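You operate a simulated robot arm through the tools that you are given. There is no shell and no other tool. Be economical: measure what you need, move in short steps, check, and stop when the job is done.

The job below is to be done with a simulated two-armed robot. You get a single attempt, and the scene is never put back.

JOB
Open the third drawer from the top of the left blue cabinet, put the steel tee with green bands from the inside from the top of the third drawer of the left blue cabinet on the top of the dark grey box of small drawers and shut the drawer again. Open the second drawer from the top of the left blue cabinet, fetch the small grey tray and set it in the inside from the top of the second drawer of the left blue cabinet, then shut the drawer. Put the blue pad on the top of the right blue cabinet away on the top of the cream bench. Push the second drawer from the top of the right blue cabinet shut. Put one of the steel hex cap with a green tops from the top of the back bench on the right middle shelf of the cart. Fetch the steel pot from the top of the back bench and set it on top of the blue gauge there. Put the steel elbow with red bands from the top of the green bench on the top of the cream bench. Put the purple tape roll on the white dish of water. Pick up the jug with the orange handle with one hand, pass it to the other hand and put it on the top of the low grey cabinet. Do these in any order. Set down upright: steel tee with green bands, blue pad, jug with the orange handle.

The check looks at the end state, three seconds after you hand in, the way a careful person would. Anything else that was tipped, shoved, dropped, spilled or broken makes it a failure. A push-on lid holds only when it is set on centred and level and pressed home; a screw cap is set on level and turned clockwise until tight.

ROBOT AND FRAMES
Two 7-joint arms with two-finger parallel grippers on one trunk, on a base that drives. Base frame: it is fixed to the floor where the robot stands at the start and does not move with it; the origin is under the middle of the robot, x ahead of it, y to its left, z up. Lengths are in m, angles in degrees, forces in N, time in s.
The left shoulder is at the start at [0.08, 0.131, 0.947], the right one opposite. With the tool pointing down near the work surface each hand reaches from about 0.26 to 0.82 m from the robot's upright axis, wherever it stands, measured 20 degrees to its own side. Places, roughly: blue gauge [1.5, -1.5, 1]; blue pad (5x4x6 cm) [0.9, -0.7, 0.9]; inside of the second drawer of the left blue cabin [0.8, 0.1, 0.7]; jug with the orange handle [-6.25, -1, 0.75]; purple tape roll (6x6x6 cm) [-2.5, -6.7, 0.9]; right middle shelf of the cart [-1.5, -2.3, 0.6]; second drawer of the left blue cabinet [0.7, 0.1, 0.7]; second drawer of the right blue cabinet [0.7, -0.6, 0.7]; small grey tray (13x9x3 cm) [1, -0.5, 0.9]; steel elbow with red bands (6x6x3 cm) [-0.7, -5.4, 0.9]; steel hex cap with a green top (3x4x3 cm) [1.4, -1.1, 0.9]; steel pot (8x8x8 cm) [1.1, -1.2, 0.9]; steel tee with green bands (8x4x6 cm) [0.8, 0.1, 0.6]; third drawer of the left blue cabinet [0.7, 0.1, 0.6]; top of the cream bench [-5.4, -4.3, 0.8]; top of the dark grey box of small drawers (25x25 c [0.98, 0.08, 1.3]; top of the low grey cabinet [-4.2, -1.5, 0.3]; white dish of water (9x9x2 cm) [-2.3, -6.6, 0.9]. Payload 1.57 kg a hand.
Tool frame (each hand has its own): the origin (TCP) lies between the finger pads and is the grasp point; the fingertips stand 0.03 m ahead of it; z points along the fingers, y is the line along which they close. The gripper opens to 0.11 m. The fingers are 0.024 m wide and 0.012 m thick; the gripper's body (0.048 by 0.112 m) begins 0.078 m behind the TCP.
Orientation is told as [roll, pitch, yaw] about the base's x, y, z axes, in that order, counted from this pose: with the fingers straight down and closing along the base's y, the tool's x points along the base's -x, its y along +y and its z along -z.

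CONTROLS
- The arms move only by the tool arm_command. It takes "left_steps", "right_steps" or both (then of equal length, played together; a hand with none holds still); each is a list of rows, each a list of 6 numbers: the shift along the base's x, y, z in m, then the turn, a rotation vector about the base's x, y, z in degrees. In form: [[dx, dy, dz, ax, ay, az], ...]. A call has 1 to 12 rows; each row is the pose to reach, as a shift and turn from the pose commanded when the call began. "left_grip" and "right_grip" are, for a hand that has rows, the closure, from 0 (fully open) to 1 (shut), set as the call begins (left out, the last holds). A row lasts 0.2 s, in which the tool goes at most 0.05 m and 8.6 degrees; a call with a longer step from one row to the next is refused whole, and so is a gripper value outside its range. A pose out of reach is approached as far as the arm can. The call stops where the force on the tool passes 40 N (or 10 N more than at its start, if that is more) or the arm is blocked; 0.2 s more then pass. The fingers move at their own pace (about 0.108 m/s each) and stop on an object; they squeeze with about 30 N. The grip force told is the motor's: it shows also when the fingers shut on nothing. Time passes only in rows, and 0.2 s behind the last, so rows that repeat a pose let the fingers close. The reply holds the time, the measured pose of the TCP, the force on the tool along the base axes, the opening and the grip force, in the units named above and with some noise, with the torque about the TCP (base axes, N m) and any sound that the robot's microphone picked up.
- Cameras (640 x 400 px; columns grow to the right, rows downward): "scene" is now at [-0.0548, -0.0098, 1.412]; the picture's right is [-0.10, -0.99, 0.00], its down [-0.62, 0.06, -0.78] and it looks along [0.78, -0.08, -0.62] (base axes); focal length 229 px, centre (320, 200). "left" rides on the left gripper at [0.07, -0.016, -0.141] in its tool frame; the picture's right is [0.23, 0.97, 0.00], its down [-0.85, 0.20, -0.48] and it looks along [-0.47, 0.11, 0.88] (tool axes); focal length 222 px, centre (320, 200). "right" rides on the right gripper at [0.07, 0.016, -0.141] in its tool frame; the picture's right is [-0.23, 0.97, 0.00], its down [-0.86, -0.20, -0.48] and it looks along [-0.47, -0.11, 0.88] (tool axes); focal length 222 px, centre (320, 200).
- camera(camera): a new picture of that camera. No time passes.
- drive_base(legs): drives the robot by 1 to 6 legs, each [ahead, left, turn to the left] in m, m and degrees, along the robot's own axes; the way and the turn of a leg run together, so that a leg with both is an arc; at most 1.5 m and 180 degrees a leg. The arms and the cameras ride along, it lands a little off, and it stops where it bumps. It gives what a move gives.
- aim_head(pan, tilt): turns the head with the scene camera to pan (to the left, within 109 degrees either way) and tilt (down, from -29 to 69), counted from straight ahead of the robot. It gives what a move gives.
- locate(camera, pixels): there is no depth. For up to 12 entries [column, row, z] of the newest picture of that camera ("zoom" is the newest enlarged one), the place [x, y] in the base frame at which the ray of that pixel passes the height z, good to about 0.002 m. No time passes.
- inspect(camera, box): a new picture of the part [left, top, right, bottom] of that camera's present view, enlarged. No time passes.
- finish_job(): hands the job in; it is judged then, once.

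Keep the steps short. Do not move on a guess: measure, check each grasp and each placing, and mend mistakes. In all there are 364 turns and 308 pictures (those below and enlarged ones count). Leave the grippers open and the arms clear of the work at the hand-in unless told otherwise, and finish with a single line.

The tools are called after "Request:" by a JSON object that holds its "name" and its "arguments". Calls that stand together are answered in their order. arm_command: Moves the arms, as the interface text tells. Its arguments: {"type":"object","properties":{"left_steps":{"type":"array","items":{"type":"array","items":{"type":"number"}}},"left_grip":{"type":"number"},"right_steps":{"type":"array","items":{"type":"array","items":{"type":"number"}}},"right_grip":{"type":"number"}},"required":[]} The other tools are called the same way: drive_base (legs) drives the base; aim_head (pan, tilt) turns the head that bears the scene camera; camera (camera) takes a picture; locate (camera, pixels) gives the place at which the rays of pixels pass given heights; inspect (camera, box) takes an enlarged picture of a part of a camera's view; finish_job () hands the job in.

At the start:

```text
t: 0.0
left_position: [0.5812, 0.0085, 0.999]
left_tcp_rot: [0.0, 0.0, 0.0]
left_force: [0.2, -0.3, -0.7]
left_torque: [0.0, 0.02, 0.02]
left_gripper_width: 0.1102
left_finger_force: 0.0
right_position: [0.4197, -0.3692, 0.9993]
right_tcp_rot: [0.0, 0.0, 0.0]
right_force: [-0.5, 0.2, 0.5]
right_torque: [-0.01, -0.03, 0.03]
right_gripper_width: 0.1099
right_finger_force: 0.0
robot x, y, heading: [-0.0015, 0.0004, 0.0]
head pan, tilt: [-5.9, 38.5]
```

scene: 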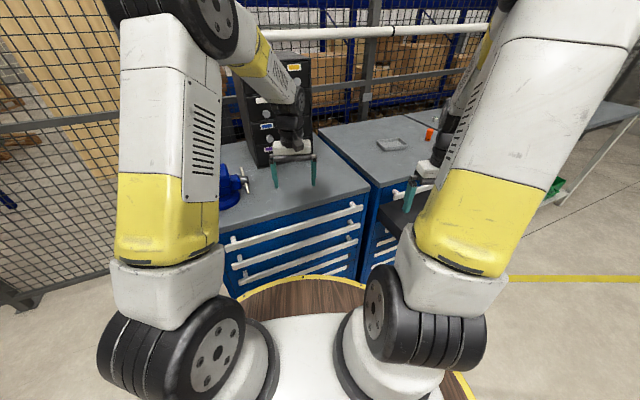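
right: 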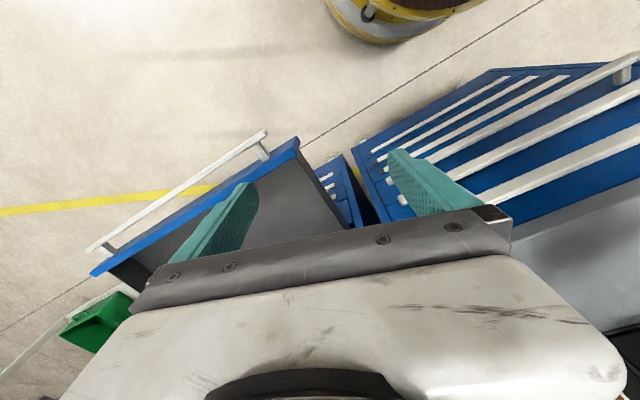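
left: 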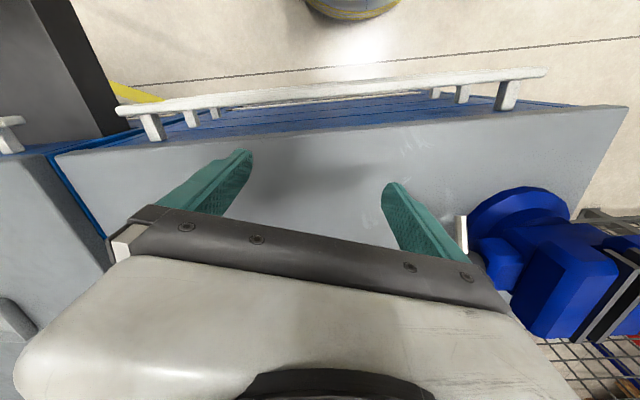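

I see the left blue cabinet ahead with three or more drawers and the right one with an open drawer. First I look closer at the drawers.

Request:
{"name": "inspect", "arguments": {"camera": "scene", "box": [200, 120, 460, 300]}}

Request:
{"name": "inspect", "arguments": {"camera": "left", "box": [40, 40, 640, 240]}}

```text
2.22 times, centred on (330, 210) of scene
```

zoom: 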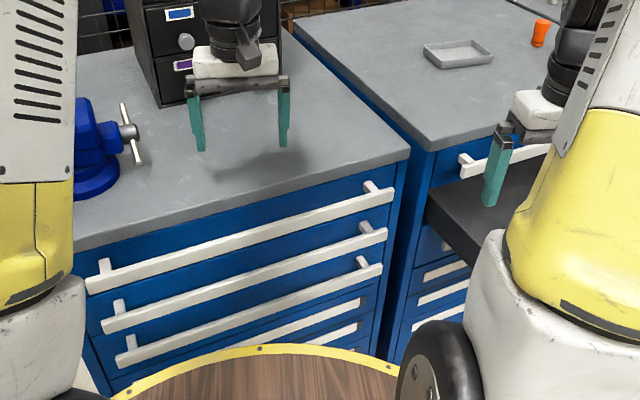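

```text
1.07 times, centred on (340, 140) of left (not enlarged: the box is as wide or as high as the picture)
```

zoom: 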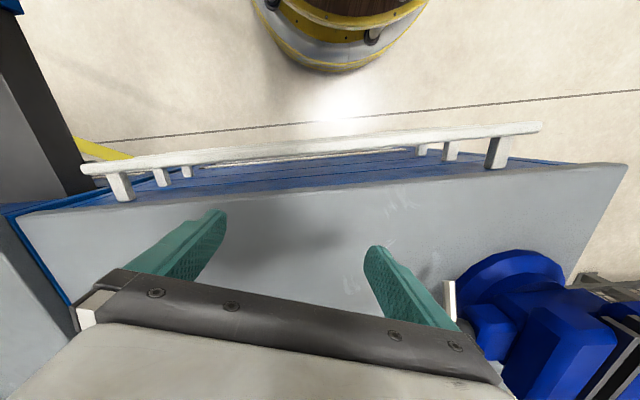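

I measure the cabinet-top corner and the handles from two cameras to get heights.

Request:
{"name": "camera", "arguments": {"camera": "left"}}

Request:
{"name": "locate", "arguments": {"camera": "left", "pixels": [[56, 155, 0.85], [56, 155, 0.9], [628, 107, 0.85], [628, 107, 0.9], [116, 110, 0.8], [116, 110, 0.75], [548, 72, 0.8], [548, 72, 0.75]]}}

Request:
{"name": "locate", "arguments": {"camera": "scene", "pixels": [[369, 190, 0.85], [369, 190, 0.9], [362, 207, 0.8], [362, 207, 0.75], [228, 246, 0.8], [228, 246, 0.75]]}}

```text
302 pictures are left
```

left: 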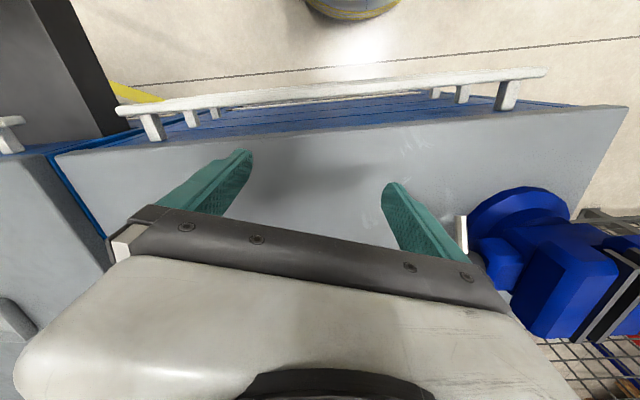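

```text
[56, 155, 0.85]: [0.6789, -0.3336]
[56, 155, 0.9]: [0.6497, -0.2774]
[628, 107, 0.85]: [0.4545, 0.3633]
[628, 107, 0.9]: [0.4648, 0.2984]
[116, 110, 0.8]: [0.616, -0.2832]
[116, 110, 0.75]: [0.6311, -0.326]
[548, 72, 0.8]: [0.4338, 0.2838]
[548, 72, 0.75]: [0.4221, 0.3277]
```

```text
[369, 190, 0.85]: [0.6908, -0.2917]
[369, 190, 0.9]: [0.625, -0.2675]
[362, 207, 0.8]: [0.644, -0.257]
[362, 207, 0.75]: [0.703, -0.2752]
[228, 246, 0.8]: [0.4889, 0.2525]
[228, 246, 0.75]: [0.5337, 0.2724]
```

The cabinet front appears turned by about 17°, with handle bars from about (0.62,-0.26) to (0.48,0.24). I back off and square up in front of it to see the drawers better.

Request:
{"name": "drive_base", "arguments": {"legs": [[-0.27, -0.25, 0], [0, 0, 16.7]]}}

Request:
{"name": "aim_head", "arguments": {"pan": 0, "tilt": 25}}

Request:
{"name": "camera", "arguments": {"camera": "scene"}}

Request:
{"name": "camera", "arguments": {"camera": "left"}}

```text
t: 3.3
left_position: [0.2833, -0.0692, 1.0009]
left_tcp_rot: [0.0, 0.0, 17.6]
left_force: [0.7, 0.2, 0.1]
left_torque: [-0.03, -0.05, 0.0]
left_gripper_width: 0.1101
left_finger_force: 0.1
right_position: [0.2444, -0.4781, 0.9995]
right_tcp_rot: [0.0, 0.0, 17.6]
right_force: [-0.1, -0.4, 0.2]
right_torque: [0.0, 0.04, 0.02]
right_gripper_width: 0.1101
right_finger_force: 0.1
robot x, y, heading: [-0.2658, -0.254, 17.4]
head pan, tilt: [-5.9, 38.5]
```

```text
t: 4.1
left_position: [0.284, -0.0695, 0.9994]
left_tcp_rot: [-0.1, 0.0, 17.6]
left_force: [-0.6, -0.2, -1.1]
left_torque: [-0.01, 0.02, -0.02]
left_gripper_width: 0.11
left_finger_force: 0.1
right_position: [0.2435, -0.4781, 1.0006]
right_tcp_rot: [0.0, 0.0, 17.6]
right_force: [-1.1, 1.1, -0.3]
right_torque: [0.0, -0.01, 0.01]
right_gripper_width: 0.1101
right_finger_force: 0.0
robot x, y, heading: [-0.2712, -0.2521, 18.1]
head pan, tilt: [0.0, 25.0]
```

```text
301 pictures are left
```

scene: 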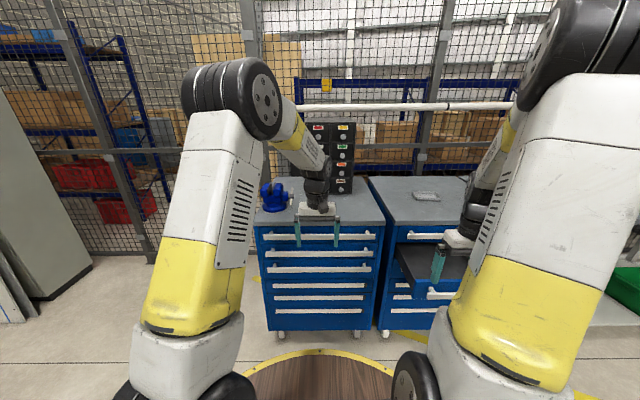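

```text
300 pictures are left
```

left: 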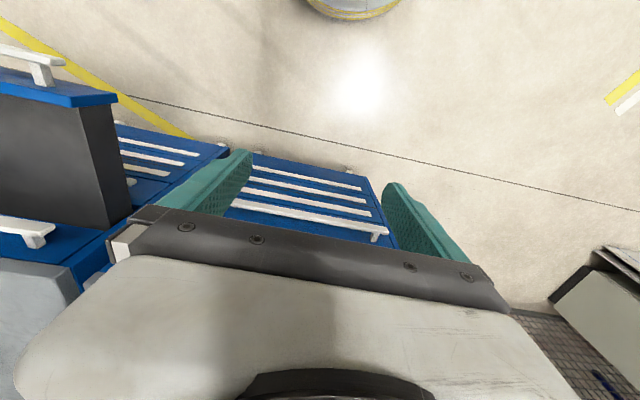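

The cabinet is now squarely in view: six handles. I enlarge for exact rows.

Request:
{"name": "inspect", "arguments": {"camera": "scene", "box": [240, 160, 480, 340]}}

Request:
{"name": "aim_head", "arguments": {"pan": -60, "tilt": 20}}

Request:
{"name": "camera", "arguments": {"camera": "scene"}}

```text
2.22 times, centred on (360, 250) of scene
```

zoom: 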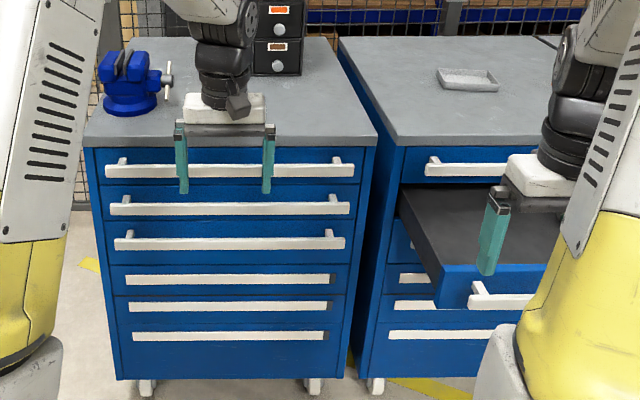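

```text
t: 5.4
left_position: [0.2851, -0.0691, 0.9995]
left_tcp_rot: [0.0, -0.1, 17.7]
left_force: [-1.2, 0.4, -0.3]
left_torque: [0.0, -0.01, -0.02]
left_gripper_width: 0.1103
left_finger_force: 0.0
right_position: [0.2435, -0.4788, 1.0005]
right_tcp_rot: [0.0, 0.1, 17.6]
right_force: [-0.1, 0.9, -0.6]
right_torque: [-0.01, 0.01, -0.01]
right_gripper_width: 0.1102
right_finger_force: 0.1
robot x, y, heading: [-0.2696, -0.2545, 17.3]
head pan, tilt: [-60.0, 20.0]
```

```text
298 pictures are left
```

scene: 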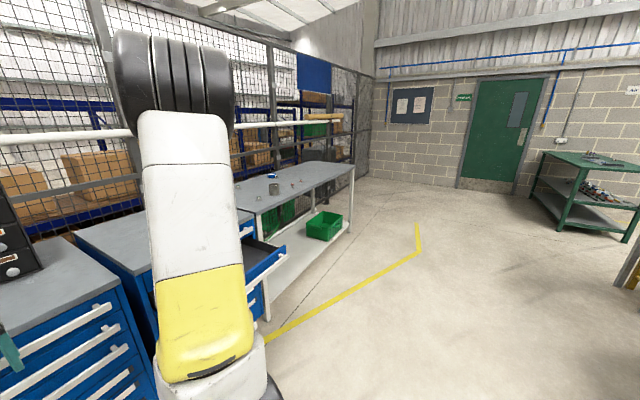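

I triangulate the handle bars from this standpoint against the earlier one.

Request:
{"name": "aim_head", "arguments": {"pan": 0, "tilt": 25}}

Request:
{"name": "inspect", "arguments": {"camera": "scene", "box": [240, 200, 400, 300]}}

```text
t: 6.7
left_position: [0.284, -0.0696, 1.0005]
left_tcp_rot: [0.0, 0.0, 17.6]
left_force: [0.0, 0.3, 0.2]
left_torque: [0.02, 0.01, 0.03]
left_gripper_width: 0.11
left_finger_force: 0.0
right_position: [0.2443, -0.4788, 1.001]
right_tcp_rot: [-0.1, -0.1, 17.5]
right_force: [-0.3, -0.2, 0.0]
right_torque: [0.0, -0.01, 0.01]
right_gripper_width: 0.1099
right_finger_force: 0.1
robot x, y, heading: [-0.2657, -0.2475, 17.5]
head pan, tilt: [0.0, 25.0]
```

```text
4.00 times, centred on (320, 250) of scene
```

zoom: 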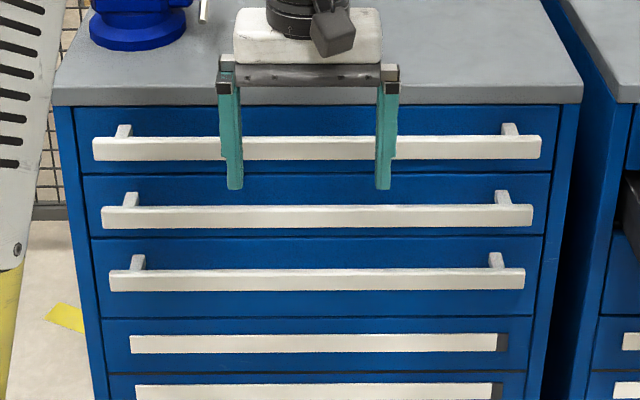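

Request:
{"name": "locate", "arguments": {"camera": "zoom", "pixels": [[93, 148, 0.8], [93, 148, 0.75], [541, 147, 0.8], [541, 147, 0.75], [102, 216, 0.7], [533, 215, 0.7], [110, 280, 0.6], [110, 280, 0.65], [525, 279, 0.6], [525, 279, 0.65], [583, 82, 0.85], [583, 82, 0.9]]}}

```text
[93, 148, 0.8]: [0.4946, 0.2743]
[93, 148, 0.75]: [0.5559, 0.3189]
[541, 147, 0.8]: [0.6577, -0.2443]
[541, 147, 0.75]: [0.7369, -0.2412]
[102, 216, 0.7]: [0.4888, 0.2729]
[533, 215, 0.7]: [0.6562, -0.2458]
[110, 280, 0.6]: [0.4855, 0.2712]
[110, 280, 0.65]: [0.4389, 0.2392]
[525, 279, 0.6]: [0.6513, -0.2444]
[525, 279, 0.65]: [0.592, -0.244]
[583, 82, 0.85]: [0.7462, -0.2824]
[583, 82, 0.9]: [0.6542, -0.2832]
```

Bars are equally spaced in one plane, about 0.85 m ahead of the robot, heading 17.5°. I turn the left hand to point forward at the cabinet (pitch first).

Request:
{"name": "arm_command", "arguments": {"left_steps": [[0, 0, -0.015, 2.47, -7.8, 0], [0, 0, -0.03, 4.95, -15.6, 0], [0, 0, -0.045, 7.42, -23.4, 0], [0, 0, -0.06, 9.89, -31.2, 0], [0, 0, -0.075, 12.36, -39, 0], [0, 0, -0.09, 14.84, -46.8, 0], [0, 0, -0.105, 17.31, -54.6, 0], [0, 0, -0.12, 19.78, -62.4, 0], [0, 0, -0.135, 22.25, -70.2, 0], [0, 0, -0.15, 24.73, -78, 0], [0, 0, -0.16, 27.2, -85.8, 0]], "left_grip": 0}}

```text
t: 9.1
left_position: [0.2826, -0.0702, 0.8394]
left_tcp_rot: [161.5, -89.9, -143.9]
left_force: [-0.6, 0.2, 0.3]
left_torque: [0.01, -0.01, -0.03]
left_gripper_width: 0.11
left_finger_force: 0.1
right_position: [0.2437, -0.4776, 1.0]
right_tcp_rot: [0.0, 0.0, 17.5]
right_force: [0.8, -0.2, -0.4]
right_torque: [-0.03, 0.02, 0.0]
right_gripper_width: 0.1099
right_finger_force: 0.0
robot x, y, heading: [-0.2687, -0.2539, 17.6]
head pan, tilt: [0.0, 25.0]
```

Pitch done. Now roll 90° so the fingers close vertically, and lower to z≈0.64.

Request:
{"name": "arm_command", "arguments": {"left_steps": [[0, 0, -0.018, 7.8, 2.47, 0], [0, 0, -0.036, 15.6, 4.95, 0], [0, 0, -0.054, 23.4, 7.42, 0], [0, 0, -0.072, 31.2, 9.89, 0], [0, 0, -0.09, 39, 12.36, 0], [0, 0, -0.108, 46.8, 14.84, 0], [0, 0, -0.126, 54.6, 17.31, 0], [0, 0, -0.144, 62.4, 19.78, 0], [0, 0, -0.162, 70.2, 22.25, 0], [0, 0, -0.18, 78, 24.73, 0], [0, 0, -0.2, 85.8, 27.2, 0]]}}

Request:
{"name": "camera", "arguments": {"camera": "left"}}

Request:
{"name": "camera", "arguments": {"camera": "scene"}}

```text
t: 11.7
left_position: [0.3033, -0.0797, 0.658]
left_tcp_rot: [91.5, -2.3, -71.8]
left_force: [-1.4, 0.0, 0.2]
left_torque: [0.0, 0.01, -0.01]
left_gripper_width: 0.1102
left_finger_force: 0.1
right_position: [0.2468, -0.4779, 0.9994]
right_tcp_rot: [0.1, 0.0, 17.5]
right_force: [0.8, 0.1, 0.6]
right_torque: [0.0, 0.01, 0.01]
right_gripper_width: 0.1102
right_finger_force: 0.0
robot x, y, heading: [-0.2682, -0.2558, 17.5]
head pan, tilt: [0.0, 25.0]
stopped in row 11 (left hand): the arm was blocked; the commanded pose is now the measured one
```

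```text
296 pictures are left
```

left: 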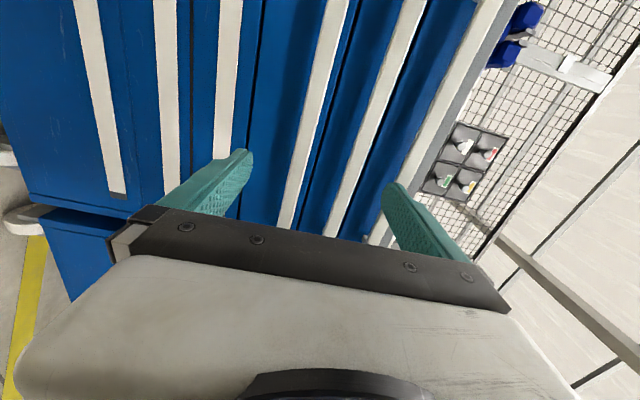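

```text
295 pictures are left
```

scene: 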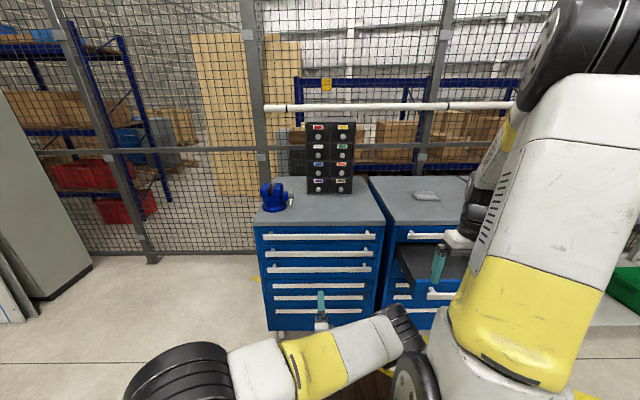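

Left hand points at the cabinet; bar 3 runs from (345,0) to (285,220) in the left picture, nearly on the tool axis. I locate it.

Request:
{"name": "locate", "arguments": {"camera": "left", "pixels": [[310, 127, 0.62], [310, 127, 0.63], [310, 127, 0.64], [310, 127, 0.65], [379, 127, 0.7], [379, 127, 0.72], [379, 127, 0.74], [379, 127, 0.76]]}}

Request:
{"name": "inspect", "arguments": {"camera": "scene", "box": [240, 200, 400, 300]}}

Request:
{"name": "inspect", "arguments": {"camera": "left", "box": [220, 60, 420, 200]}}

```text
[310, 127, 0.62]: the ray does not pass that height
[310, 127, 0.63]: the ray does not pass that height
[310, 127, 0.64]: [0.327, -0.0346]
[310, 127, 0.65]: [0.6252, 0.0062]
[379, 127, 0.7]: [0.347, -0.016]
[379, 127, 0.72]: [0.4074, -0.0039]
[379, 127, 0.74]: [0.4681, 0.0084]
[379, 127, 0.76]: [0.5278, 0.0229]
```

```text
4.00 times, centred on (320, 250) of scene
```

zoom: 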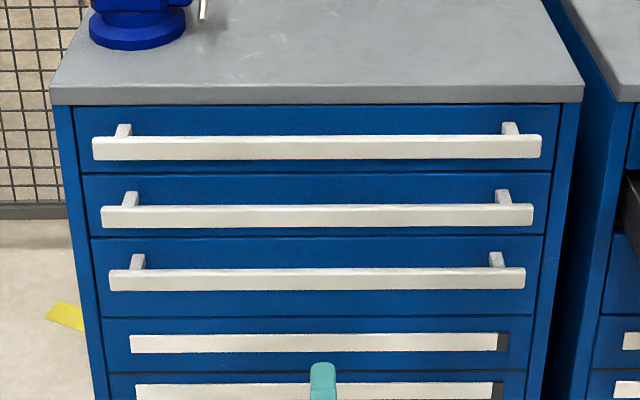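

```text
2.86 times, centred on (320, 130) of left
```

zoom: 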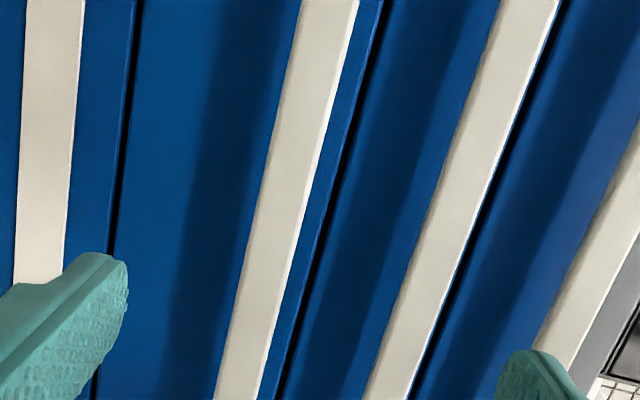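

Bar 3's centre is at about z 0.635, 0.24 m ahead. I advance 0.15 and lower 0.022, then look.

Request:
{"name": "arm_command", "arguments": {"left_steps": [[0.038, 0.014, -0.005, 0, 0, 0], [0.076, 0.028, -0.01, 0, 0, 0], [0.114, 0.042, -0.016, 0, 0, 0], [0.143, 0.05, -0.022, 0, 0, 0]]}}

Request:
{"name": "camera", "arguments": {"camera": "left"}}

```text
t: 12.7
left_position: [0.4455, -0.0306, 0.6364]
left_tcp_rot: [91.5, -2.2, -71.9]
left_force: [0.0, 0.4, -1.1]
left_torque: [-0.01, 0.04, 0.04]
left_gripper_width: 0.11
left_finger_force: 0.0
right_position: [0.2435, -0.4773, 0.9999]
right_tcp_rot: [0.1, 0.0, 17.5]
right_force: [-0.5, -0.4, 0.1]
right_torque: [0.02, 0.0, 0.02]
right_gripper_width: 0.11
right_finger_force: 0.0
robot x, y, heading: [-0.266, -0.255, 17.6]
head pan, tilt: [0.0, 25.0]
```

```text
292 pictures are left
```

left: 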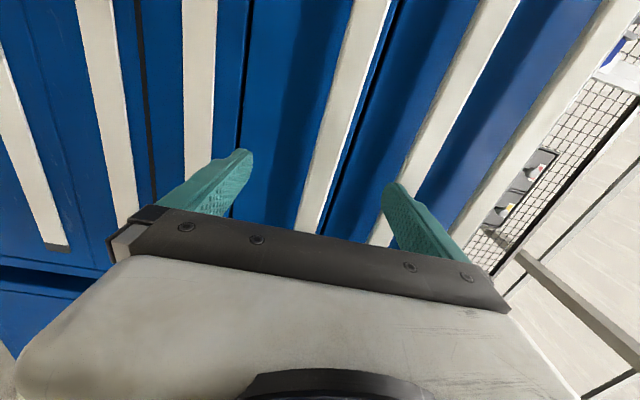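

Bar 3 is centred between the fingers. I advance 0.08 further.

Request:
{"name": "arm_command", "arguments": {"left_steps": [[0.036, 0.011, 0.003, 0, 0, 0], [0.065, 0.02, 0.005, 0, 0, 0], [0.076, 0.024, 0.005, 0, 0, 0]]}}

Request:
{"name": "camera", "arguments": {"camera": "left"}}

Request:
{"name": "inspect", "arguments": {"camera": "scene", "box": [240, 200, 400, 300]}}

```text
t: 13.5
left_position: [0.5197, -0.0043, 0.6396]
left_tcp_rot: [91.3, -2.2, -71.8]
left_force: [0.3, 0.2, -0.6]
left_torque: [-0.03, 0.0, -0.01]
left_gripper_width: 0.1097
left_finger_force: 0.0
right_position: [0.244, -0.4787, 0.9991]
right_tcp_rot: [-0.1, 0.1, 17.5]
right_force: [-0.6, -0.1, 0.1]
right_torque: [0.0, -0.01, 0.0]
right_gripper_width: 0.1101
right_finger_force: 0.0
robot x, y, heading: [-0.2643, -0.2531, 17.6]
head pan, tilt: [0.0, 25.0]
```

```text
291 pictures are left
```

left: 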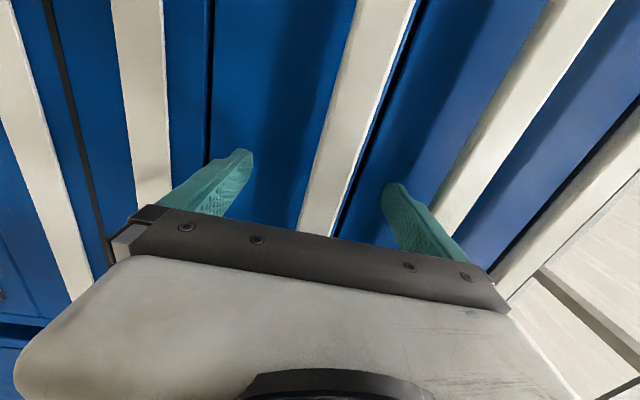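

```text
4.00 times, centred on (320, 250) of scene
```

zoom: 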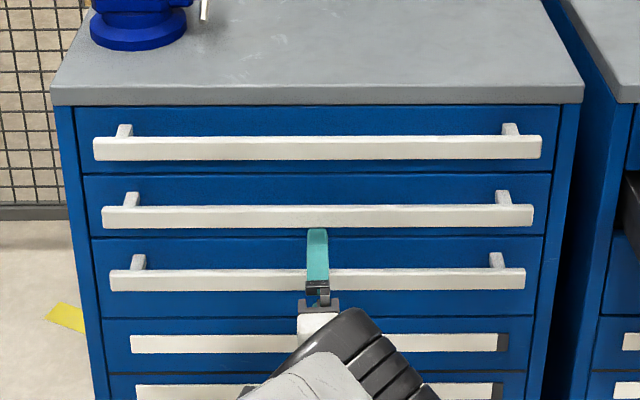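

The fingers straddle bar 3. I close the grip.

Request:
{"name": "arm_command", "arguments": {"left_steps": [[0, 0, 0, 0, 0, 0], [0, 0, 0, 0, 0, 0], [0, 0, 0, 0, 0, 0], [0, 0, 0, 0, 0, 0]], "left_grip": 1}}

Request:
{"name": "camera", "arguments": {"camera": "left"}}

```text
t: 14.5
left_position: [0.5205, -0.0043, 0.6432]
left_tcp_rot: [91.9, -2.2, -71.9]
left_force: [-5.3, 1.5, 27.5]
left_torque: [0.9, 0.51, 0.55]
left_gripper_width: 0.0288
left_finger_force: 38.9
right_position: [0.2442, -0.479, 1.0]
right_tcp_rot: [0.0, 0.0, 17.6]
right_force: [-0.1, 0.1, -0.5]
right_torque: [-0.04, -0.01, -0.01]
right_gripper_width: 0.1097
right_finger_force: 0.1
robot x, y, heading: [-0.2678, -0.2512, 17.6]
head pan, tilt: [0.0, 25.0]
```

```text
289 pictures are left
```

left: 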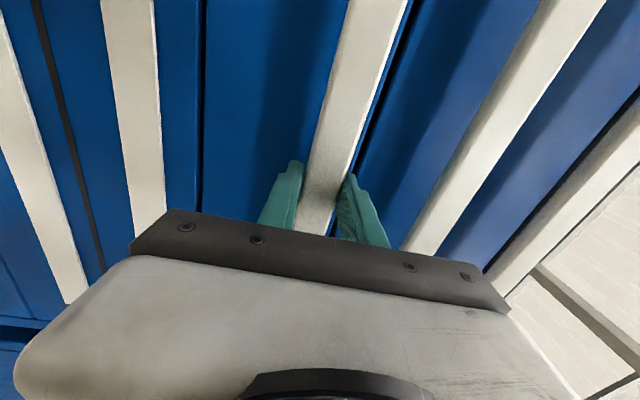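

Bar gripped (28.8 mm). I relieve the vertical load by raising 6 mm, then pull 0.15 m.

Request:
{"name": "arm_command", "arguments": {"left_steps": [[0, 0, 0.007, 0, 0, 0], [-0.019, -0.006, 0.007, 0, 0, 0], [-0.048, -0.015, 0.007, 0, 0, 0], [-0.076, -0.024, 0.007, 0, 0, 0], [-0.105, -0.033, 0.007, 0, 0, 0], [-0.133, -0.042, 0.007, 0, 0, 0], [-0.143, -0.045, 0.007, 0, 0, 0]]}}

Request:
{"name": "camera", "arguments": {"camera": "scene"}}

```text
t: 16.1
left_position: [0.3737, -0.0517, 0.6438]
left_tcp_rot: [91.1, -2.1, -72.0]
left_force: [-1.0, -7.3, -18.7]
left_torque: [0.66, 1.05, -1.11]
left_gripper_width: 0.0286
left_finger_force: 38.7
right_position: [0.2444, -0.478, 0.9997]
right_tcp_rot: [0.0, 0.0, 17.5]
right_force: [0.1, 0.1, -0.4]
right_torque: [-0.02, -0.01, -0.03]
right_gripper_width: 0.11
right_finger_force: 0.0
robot x, y, heading: [-0.2672, -0.2547, 17.8]
head pan, tilt: [0.0, 25.0]
```

```text
288 pictures are left
```

scene: 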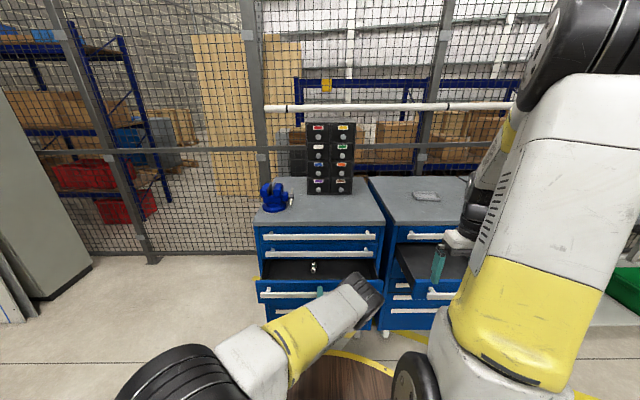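

The drawer slides and the tee shows at (313,267). I pull 0.12 more.

Request:
{"name": "arm_command", "arguments": {"left_steps": [[-0.019, -0.006, -0.003, 0, 0, 0], [-0.048, -0.015, -0.003, 0, 0, 0], [-0.076, -0.024, -0.003, 0, 0, 0], [-0.1, -0.032, -0.003, 0, 0, 0], [-0.114, -0.036, -0.003, 0, 0, 0]]}}

Request:
{"name": "inspect", "arguments": {"camera": "scene", "box": [230, 210, 410, 320]}}

```text
t: 17.4
left_position: [0.2778, -0.0813, 0.6447]
left_tcp_rot: [91.7, -2.5, -71.7]
left_force: [-0.7, 0.1, -34.2]
left_torque: [0.76, 0.84, -0.17]
left_gripper_width: 0.0289
left_finger_force: 39.1
right_position: [0.2467, -0.4776, 0.9986]
right_tcp_rot: [0.0, 0.1, 17.6]
right_force: [0.5, 0.7, -0.4]
right_torque: [-0.01, 0.06, -0.01]
right_gripper_width: 0.11
right_finger_force: 0.1
robot x, y, heading: [-0.2699, -0.2553, 17.5]
head pan, tilt: [0.0, 25.0]
stopped in row 5 (left hand): the force on the tool passed its limit at 46 N (the readings are from after the stop); the commanded pose is now the measured one
```

```text
3.56 times, centred on (320, 265) of scene
```

zoom: 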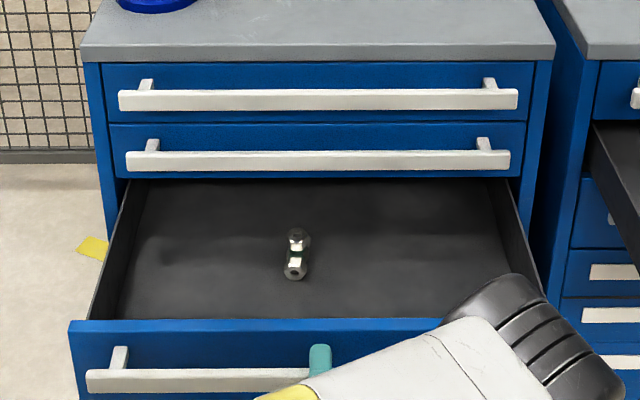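

Drawer is open about 0.27 m. I release the handle and back the left hand off 0.05.

Request:
{"name": "arm_command", "arguments": {"left_steps": [[0, 0, 0, 0, 0, 0], [0, 0, 0, 0, 0, 0], [-0.02, -0.006, 0, 0, 0, 0], [-0.038, -0.012, 0, 0, 0, 0], [-0.048, -0.015, 0, 0, 0, 0]], "left_grip": 0}}

Request:
{"name": "aim_head", "arguments": {"pan": 0, "tilt": 40}}

Request:
{"name": "inspect", "arguments": {"camera": "scene", "box": [270, 150, 370, 220]}}

Request:
{"name": "camera", "arguments": {"camera": "scene"}}

```text
t: 18.8
left_position: [0.2777, -0.0917, 0.6833]
left_tcp_rot: [99.4, -2.8, -74.0]
left_force: [-1.1, 0.7, -15.6]
left_torque: [0.26, 0.3, -0.2]
left_gripper_width: 0.1097
left_finger_force: 0.0
right_position: [0.2445, -0.477, 0.9991]
right_tcp_rot: [0.0, 0.1, 17.5]
right_force: [-0.2, 0.2, -0.2]
right_torque: [0.01, 0.04, -0.02]
right_gripper_width: 0.1101
right_finger_force: 0.0
robot x, y, heading: [-0.2674, -0.2513, 17.7]
head pan, tilt: [0.0, 25.0]
stopped in row 5 (left hand): the arm was blocked; the commanded pose is now the measured one
```

```text
t: 19.5
left_position: [0.278, -0.0922, 0.6838]
left_tcp_rot: [99.4, -2.8, -74.2]
left_force: [-1.3, 1.0, -25.6]
left_torque: [0.32, 0.48, 0.22]
left_gripper_width: 0.1099
left_finger_force: 0.3
right_position: [0.2466, -0.4773, 0.9979]
right_tcp_rot: [0.0, 0.1, 17.6]
right_force: [0.3, -0.5, 0.9]
right_torque: [0.05, -0.02, 0.0]
right_gripper_width: 0.1103
right_finger_force: 0.1
robot x, y, heading: [-0.266, -0.2511, 17.7]
head pan, tilt: [0.0, 40.0]
```

```text
5.71 times, centred on (320, 185) of scene
```

zoom: 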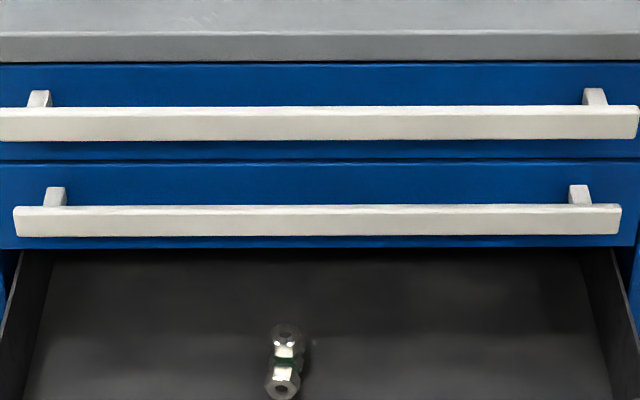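

```text
285 pictures are left
```

scene: 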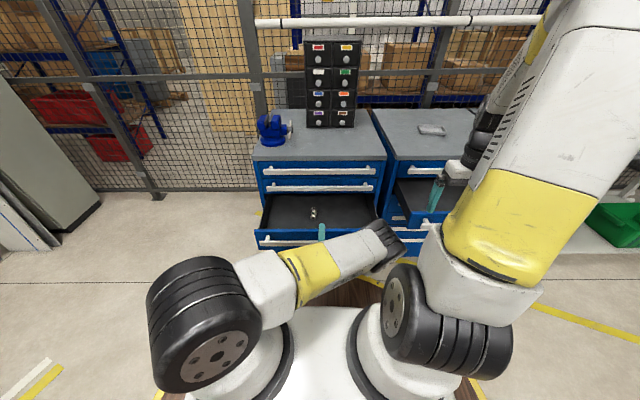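

The left arm hit its joint limit and the lower finger leans on the bar. I lower it a bit, then back the base away so the fingers come off.

Request:
{"name": "arm_command", "arguments": {"left_steps": [[0, 0, -0.01, 0, 0, 0], [0, 0, -0.02, 0, 0, 0], [0, 0, -0.025, 0, 0, 0]]}}

Request:
{"name": "drive_base", "arguments": {"legs": [[-0.12, 0, 0]]}}

Request:
{"name": "inspect", "arguments": {"camera": "scene", "box": [240, 120, 400, 260]}}

```text
t: 20.3
left_position: [0.2815, -0.0979, 0.6683]
left_tcp_rot: [100.1, -3.8, -73.9]
left_force: [0.2, -0.4, 0.4]
left_torque: [-0.01, 0.0, -0.03]
left_gripper_width: 0.1101
left_finger_force: 0.1
right_position: [0.2432, -0.4776, 1.0007]
right_tcp_rot: [0.0, 0.1, 17.7]
right_force: [0.2, -0.4, 0.2]
right_torque: [-0.02, -0.01, 0.01]
right_gripper_width: 0.1099
right_finger_force: 0.0
robot x, y, heading: [-0.265, -0.2544, 17.4]
head pan, tilt: [0.0, 40.0]
```

```text
t: 21.6
left_position: [0.1684, -0.1336, 0.6683]
left_tcp_rot: [100.2, -3.9, -74.1]
left_force: [-0.1, -0.3, -0.5]
left_torque: [-0.02, 0.04, 0.01]
left_gripper_width: 0.11
left_finger_force: 0.0
right_position: [0.1295, -0.5141, 0.9994]
right_tcp_rot: [0.0, 0.0, 17.5]
right_force: [-0.5, -0.3, 0.5]
right_torque: [-0.04, 0.0, -0.02]
right_gripper_width: 0.1102
right_finger_force: 0.1
robot x, y, heading: [-0.3793, -0.2889, 17.6]
head pan, tilt: [0.0, 40.0]
```

```text
2.86 times, centred on (320, 190) of scene
```

zoom: 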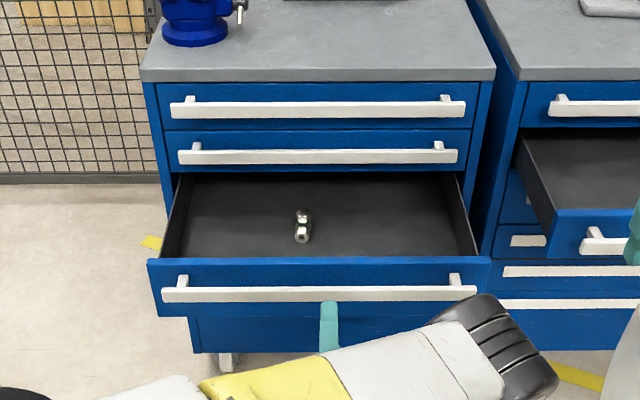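

Hands are free. I locate the tee and the drawer edges.

Request:
{"name": "locate", "arguments": {"camera": "zoom", "pixels": [[302, 215, 0.64], [302, 236, 0.62], [302, 242, 0.6], [300, 226, 0.62], [297, 265, 0.68], [297, 172, 0.69], [320, 295, 0.64]]}}

Request:
{"name": "inspect", "arguments": {"camera": "scene", "box": [290, 185, 330, 210]}}

```text
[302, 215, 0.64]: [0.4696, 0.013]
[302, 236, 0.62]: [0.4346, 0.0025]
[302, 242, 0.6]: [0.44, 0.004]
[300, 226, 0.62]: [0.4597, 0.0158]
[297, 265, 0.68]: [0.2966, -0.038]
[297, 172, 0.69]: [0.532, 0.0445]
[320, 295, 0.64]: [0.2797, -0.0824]
```

```text
16.00 times, centred on (310, 198) of scene
```

zoom: 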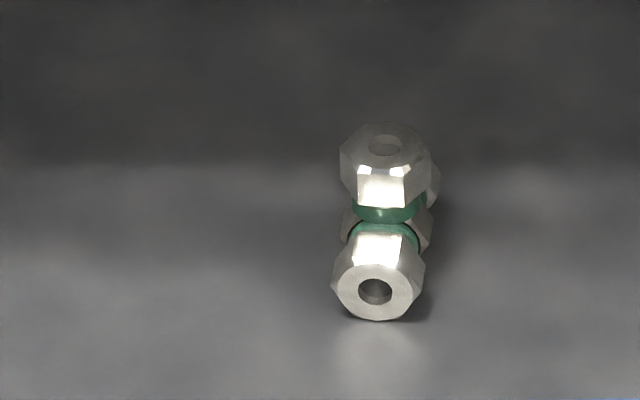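

The tee stands with its branch up, run pointing roughly along my view. I measure its axis.

Request:
{"name": "locate", "arguments": {"camera": "zoom", "pixels": [[375, 291, 0.62], [422, 190, 0.62], [385, 147, 0.66], [385, 147, 0.65], [378, 319, 0.6], [333, 280, 0.62], [423, 285, 0.62], [342, 150, 0.65], [430, 155, 0.65]]}}

Request:
{"name": "aim_head", "arguments": {"pan": -25, "tilt": 40}}

Request:
{"name": "camera", "arguments": {"camera": "scene"}}

```text
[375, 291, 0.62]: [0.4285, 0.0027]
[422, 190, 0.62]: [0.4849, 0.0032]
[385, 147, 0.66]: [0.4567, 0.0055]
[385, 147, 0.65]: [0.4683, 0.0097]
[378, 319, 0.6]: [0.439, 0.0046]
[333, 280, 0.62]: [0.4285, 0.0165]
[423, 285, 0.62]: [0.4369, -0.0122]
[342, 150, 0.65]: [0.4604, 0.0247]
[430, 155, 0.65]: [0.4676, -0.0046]
```

```text
t: 22.5
left_position: [0.1704, -0.1339, 0.6693]
left_tcp_rot: [100.1, -3.9, -74.0]
left_force: [-0.7, 0.4, -0.9]
left_torque: [-0.02, -0.02, 0.01]
left_gripper_width: 0.1098
left_finger_force: 0.0
right_position: [0.13, -0.5154, 0.9998]
right_tcp_rot: [0.1, -0.1, 17.4]
right_force: [1.1, 0.5, 0.0]
right_torque: [0.0, 0.0, -0.01]
right_gripper_width: 0.1101
right_finger_force: 0.0
robot x, y, heading: [-0.3819, -0.2883, 17.7]
head pan, tilt: [-25.0, 40.0]
```

```text
282 pictures are left
```

scene: 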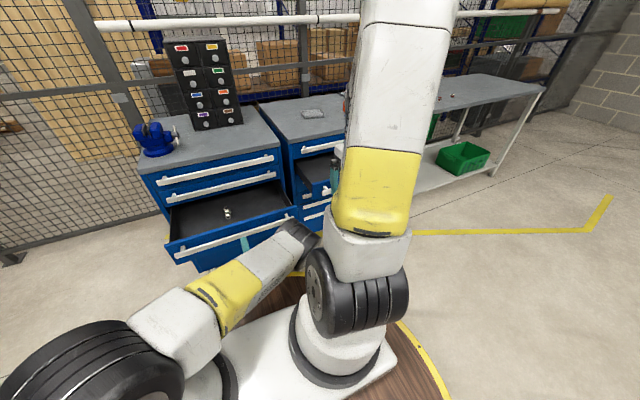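

The tee is centred near (0.465, 0.005), run axis about 5°. I bring the right hand over, tilted 45° forward-down, to a standoff above the drawer.

Request:
{"name": "arm_command", "arguments": {"right_steps": [[0.018, 0.0425, -0.0125, 0.73, -3.68, -0.99], [0.036, 0.085, -0.025, 1.47, -7.37, -1.98], [0.054, 0.1275, -0.0375, 2.2, -11.05, -2.96], [0.072, 0.17, -0.05, 2.93, -14.73, -3.95], [0.09, 0.2125, -0.0625, 3.67, -18.42, -4.94], [0.1075, 0.255, -0.075, 4.4, -22.1, -5.93], [0.125, 0.2975, -0.0875, 5.13, -25.78, -6.91], [0.143, 0.34, -0.1, 5.87, -29.47, -7.9], [0.161, 0.3825, -0.1125, 6.6, -33.15, -8.89], [0.179, 0.425, -0.125, 7.33, -36.83, -9.88], [0.197, 0.4675, -0.1375, 8.07, -40.52, -10.86], [0.215, 0.51, -0.15, 8.8, -44.2, -11.85]], "right_grip": 0.2}}

Request:
{"name": "camera", "arguments": {"camera": "right"}}

Request:
{"name": "camera", "arguments": {"camera": "scene"}}

```text
t: 25.1
left_position: [0.1694, -0.1331, 0.6688]
left_tcp_rot: [100.2, -3.8, -74.1]
left_force: [-0.1, 0.1, 0.1]
left_torque: [-0.03, 0.02, -0.02]
left_gripper_width: 0.1099
left_finger_force: 0.0
right_position: [0.3448, -0.0065, 0.8504]
right_tcp_rot: [0.1, -45.1, 4.8]
right_force: [0.1, -0.2, -0.2]
right_torque: [0.0, 0.02, 0.03]
right_gripper_width: 0.0881
right_finger_force: 0.1
robot x, y, heading: [-0.3822, -0.2881, 17.3]
head pan, tilt: [-25.0, 40.0]
```

```text
281 pictures are left
```

right: 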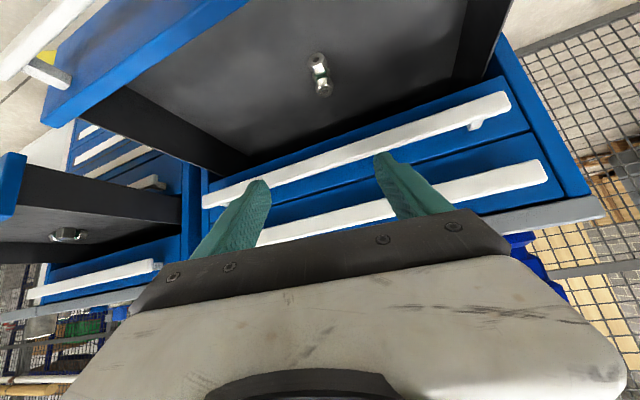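

```text
280 pictures are left
```

scene: 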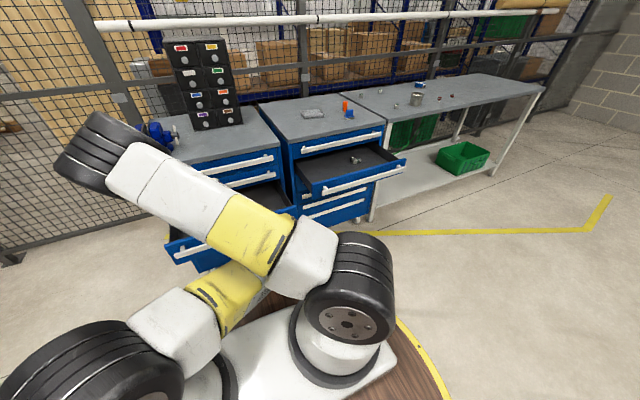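

The tee shows at (320,75) in the right picture. I enlarge and locate it.

Request:
{"name": "inspect", "arguments": {"camera": "right", "box": [280, 40, 360, 110]}}

```text
5.71 times, centred on (320, 75) of right
```

zoom: 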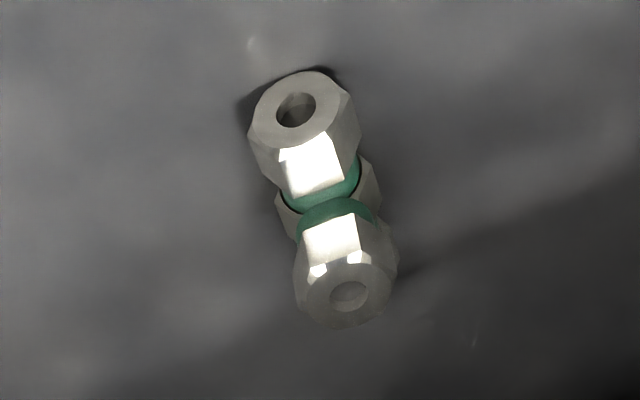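

Request:
{"name": "locate", "arguments": {"camera": "zoom", "pixels": [[297, 110, 0.62], [297, 110, 0.61], [348, 295, 0.66], [348, 295, 0.65], [300, 75, 0.6], [255, 95, 0.61], [350, 95, 0.61], [335, 215, 0.63]]}}

```text
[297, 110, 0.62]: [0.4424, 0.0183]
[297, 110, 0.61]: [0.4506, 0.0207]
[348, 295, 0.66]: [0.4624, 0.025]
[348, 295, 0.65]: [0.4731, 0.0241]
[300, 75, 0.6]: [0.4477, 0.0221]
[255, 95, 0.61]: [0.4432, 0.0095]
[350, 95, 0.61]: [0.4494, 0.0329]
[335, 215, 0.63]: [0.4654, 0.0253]
```

Triangulating both views puts the tee's branch top near (0.50,0.021,0.62), floor about 0.557. I move to a nearer standoff and look again.

Request:
{"name": "arm_command", "arguments": {"right_steps": [[0.012, 0.004, -0.04, 0, 0, 0], [0.024, 0.008, -0.08, 0, 0, 0], [0.04, 0.013, -0.12, 0, 0, 0], [0.06, 0.02, -0.155, 0, 0, 0]]}}

Request:
{"name": "inspect", "arguments": {"camera": "right", "box": [220, 40, 420, 180]}}

```text
t: 26.3
left_position: [0.1667, -0.1309, 0.6658]
left_tcp_rot: [99.7, -3.8, -73.6]
left_force: [0.3, -0.4, -0.6]
left_torque: [-0.02, -0.01, -0.04]
left_gripper_width: 0.11
left_finger_force: 0.0
right_position: [0.4267, 0.0482, 0.7799]
right_tcp_rot: [9.0, -48.5, -1.8]
right_force: [0.6, 0.2, 1.1]
right_torque: [-0.06, -0.02, 0.02]
right_gripper_width: 0.0879
right_finger_force: 0.1
robot x, y, heading: [-0.3825, -0.2895, 17.4]
head pan, tilt: [-25.0, 40.0]
stopped in row 4 (right hand): the arm was blocked; the commanded pose is now the measured one
```

```text
2.86 times, centred on (320, 110) of right
```

zoom: 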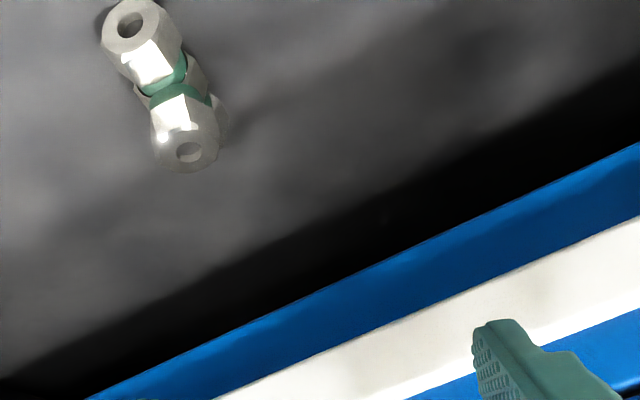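

Blocked, likely right forearm against the left arm. I look.

Request:
{"name": "aim_head", "arguments": {"pan": 0, "tilt": 50}}

Request:
{"name": "camera", "arguments": {"camera": "scene"}}

```text
t: 27.1
left_position: [0.1667, -0.1305, 0.6657]
left_tcp_rot: [99.9, -3.9, -73.5]
left_force: [-0.3, 0.4, 0.2]
left_torque: [-0.02, -0.02, 0.02]
left_gripper_width: 0.11
left_finger_force: 0.0
right_position: [0.4256, 0.0504, 0.7796]
right_tcp_rot: [8.8, -48.4, -1.7]
right_force: [0.3, 0.6, -0.3]
right_torque: [0.0, 0.0, -0.01]
right_gripper_width: 0.0879
right_finger_force: 0.0
robot x, y, heading: [-0.378, -0.2877, 17.5]
head pan, tilt: [0.0, 50.0]
```

```text
277 pictures are left
```

scene: 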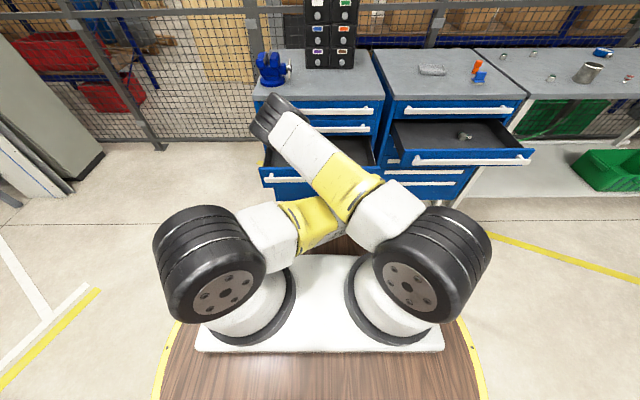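

The forearms cross. I lift the right hand back, and move the left hand 0.35 m to the left out of the way.

Request:
{"name": "arm_command", "arguments": {"right_steps": [[-0.015, -0.02, 0.03, 0, 0, 0], [-0.04, -0.04, 0.07, 0, 0, 0], [-0.08, -0.055, 0.11, 0, 0, 0]]}}

Request:
{"name": "arm_command", "arguments": {"left_steps": [[-0.024, 0.038, 0, 0, 0, 0], [-0.038, 0.08, 0, 0, 0, 0], [-0.052, 0.124, 0, 0, 0, 0], [-0.066, 0.168, 0, 0, 0, 0], [-0.08, 0.21, 0, 0, 0, 0], [-0.094, 0.25, 0, 0, 0, 0], [-0.106, 0.294, 0, 0, 0, 0], [-0.118, 0.334, 0, 0, 0, 0]]}}

Request:
{"name": "camera", "arguments": {"camera": "scene"}}

```text
refused: row 2 steps farther than a row can; nothing moved
```

```text
t: 28.9
left_position: [0.071, 0.2061, 0.6708]
left_tcp_rot: [99.6, -3.8, -73.6]
left_force: [-1.0, 0.5, 0.6]
left_torque: [-0.01, -0.02, 0.05]
left_gripper_width: 0.1099
left_finger_force: 0.0
left hand out of reach, approached as far as the arm can: row 6, 7, 8
right_position: [0.4252, 0.0499, 0.7757]
right_tcp_rot: [8.3, -48.3, -1.2]
right_force: [0.2, -0.9, -0.8]
right_torque: [0.02, 0.02, 0.03]
right_gripper_width: 0.0879
right_finger_force: 0.0
robot x, y, heading: [-0.383, -0.2918, 17.4]
head pan, tilt: [0.0, 50.0]
```

```text
276 pictures are left
```

scene: 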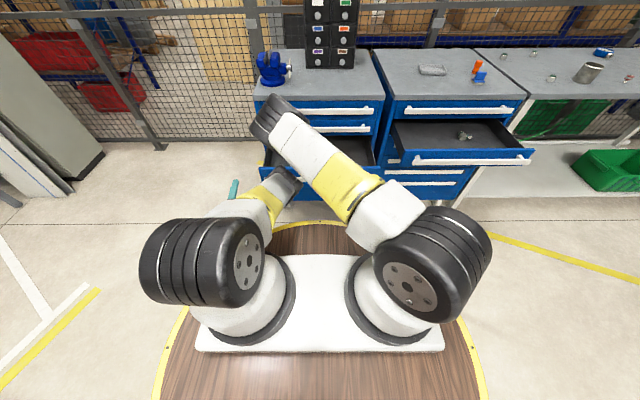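

Left is clear. I re-view the tee from the right hand.

Request:
{"name": "inspect", "arguments": {"camera": "right", "box": [220, 20, 380, 130]}}

Request:
{"name": "locate", "arguments": {"camera": "zoom", "pixels": [[320, 200, 0.6]]}}

```text
3.64 times, centred on (300, 75) of right
```

zoom: 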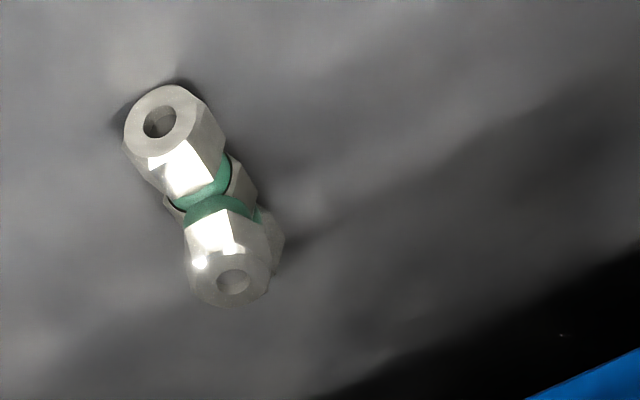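

```text
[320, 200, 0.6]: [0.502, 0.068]
```

Request:
{"name": "locate", "arguments": {"camera": "zoom", "pixels": [[160, 121, 0.577], [160, 121, 0.6], [233, 282, 0.617], [233, 282, 0.63], [275, 250, 0.577], [150, 85, 0.56], [127, 140, 0.577], [215, 130, 0.577]]}}

```text
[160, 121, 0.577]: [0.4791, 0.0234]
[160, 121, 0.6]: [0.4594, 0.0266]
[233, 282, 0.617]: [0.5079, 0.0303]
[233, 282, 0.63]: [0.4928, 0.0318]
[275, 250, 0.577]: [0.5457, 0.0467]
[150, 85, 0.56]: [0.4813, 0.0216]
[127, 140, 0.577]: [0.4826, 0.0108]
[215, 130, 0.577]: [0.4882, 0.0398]
```

Best estimate: tee centre (0.495,0.027), branch top about 0.625. I correct the hand's orientation and go to a 45° standoff.

Request:
{"name": "arm_command", "arguments": {"right_steps": [[-0.003, -0.01, 0.0, -3, 1.6, 0.1], [-0.005, -0.02, -0.02, -5.9, 3.3, 0.3], [-0.005, -0.028, -0.06, -5.9, 3.3, 0.3], [-0.003, -0.03, -0.095, -5.9, 3.3, 0.3]]}}

Request:
{"name": "camera", "arguments": {"camera": "right"}}

```text
t: 29.9
left_position: [0.0706, 0.2057, 0.6704]
left_tcp_rot: [99.7, -3.9, -73.5]
left_force: [-1.0, -0.4, 0.3]
left_torque: [0.0, -0.04, -0.01]
left_gripper_width: 0.11
left_finger_force: 0.1
right_position: [0.4177, 0.0215, 0.6817]
right_tcp_rot: [0.0, -44.8, 5.1]
right_force: [-0.3, 0.1, 0.2]
right_torque: [-0.01, 0.01, -0.04]
right_gripper_width: 0.088
right_finger_force: 0.0
robot x, y, heading: [-0.3802, -0.2868, 17.3]
head pan, tilt: [0.0, 50.0]
```

```text
274 pictures are left
```

right: 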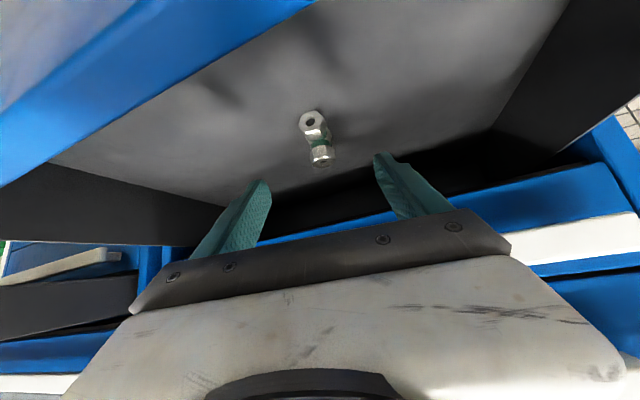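

The tee lies on the tool axis. I advance 0.11 along it and close.

Request:
{"name": "arm_command", "arguments": {"right_steps": [[0.021, 0.002, -0.021, 0, 0, 0], [0.042, 0.004, -0.042, 0, 0, 0], [0.063, 0.0055, -0.063, 0, 0, 0], [0.077, 0.0065, -0.077, 0, 0, 0]]}}

Request:
{"name": "camera", "arguments": {"camera": "right"}}

```text
t: 30.9
left_position: [0.071, 0.2058, 0.6698]
left_tcp_rot: [99.8, -3.9, -73.5]
left_force: [-0.3, 0.3, 0.4]
left_torque: [0.01, 0.03, 0.0]
left_gripper_width: 0.11
left_finger_force: 0.0
right_position: [0.4545, 0.0218, 0.6373]
right_tcp_rot: [0.0, -44.8, 5.0]
right_force: [1.2, 1.2, 4.8]
right_torque: [-0.04, 0.75, -0.16]
right_gripper_width: 0.0881
right_finger_force: 0.1
right hand out of reach, approached as far as the arm can: row 2, 3, 4
robot x, y, heading: [-0.3816, -0.2906, 17.6]
head pan, tilt: [0.0, 50.0]
```

```text
273 pictures are left
```

right: 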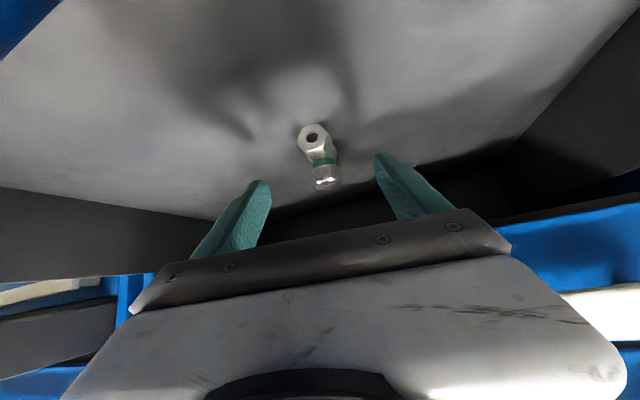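

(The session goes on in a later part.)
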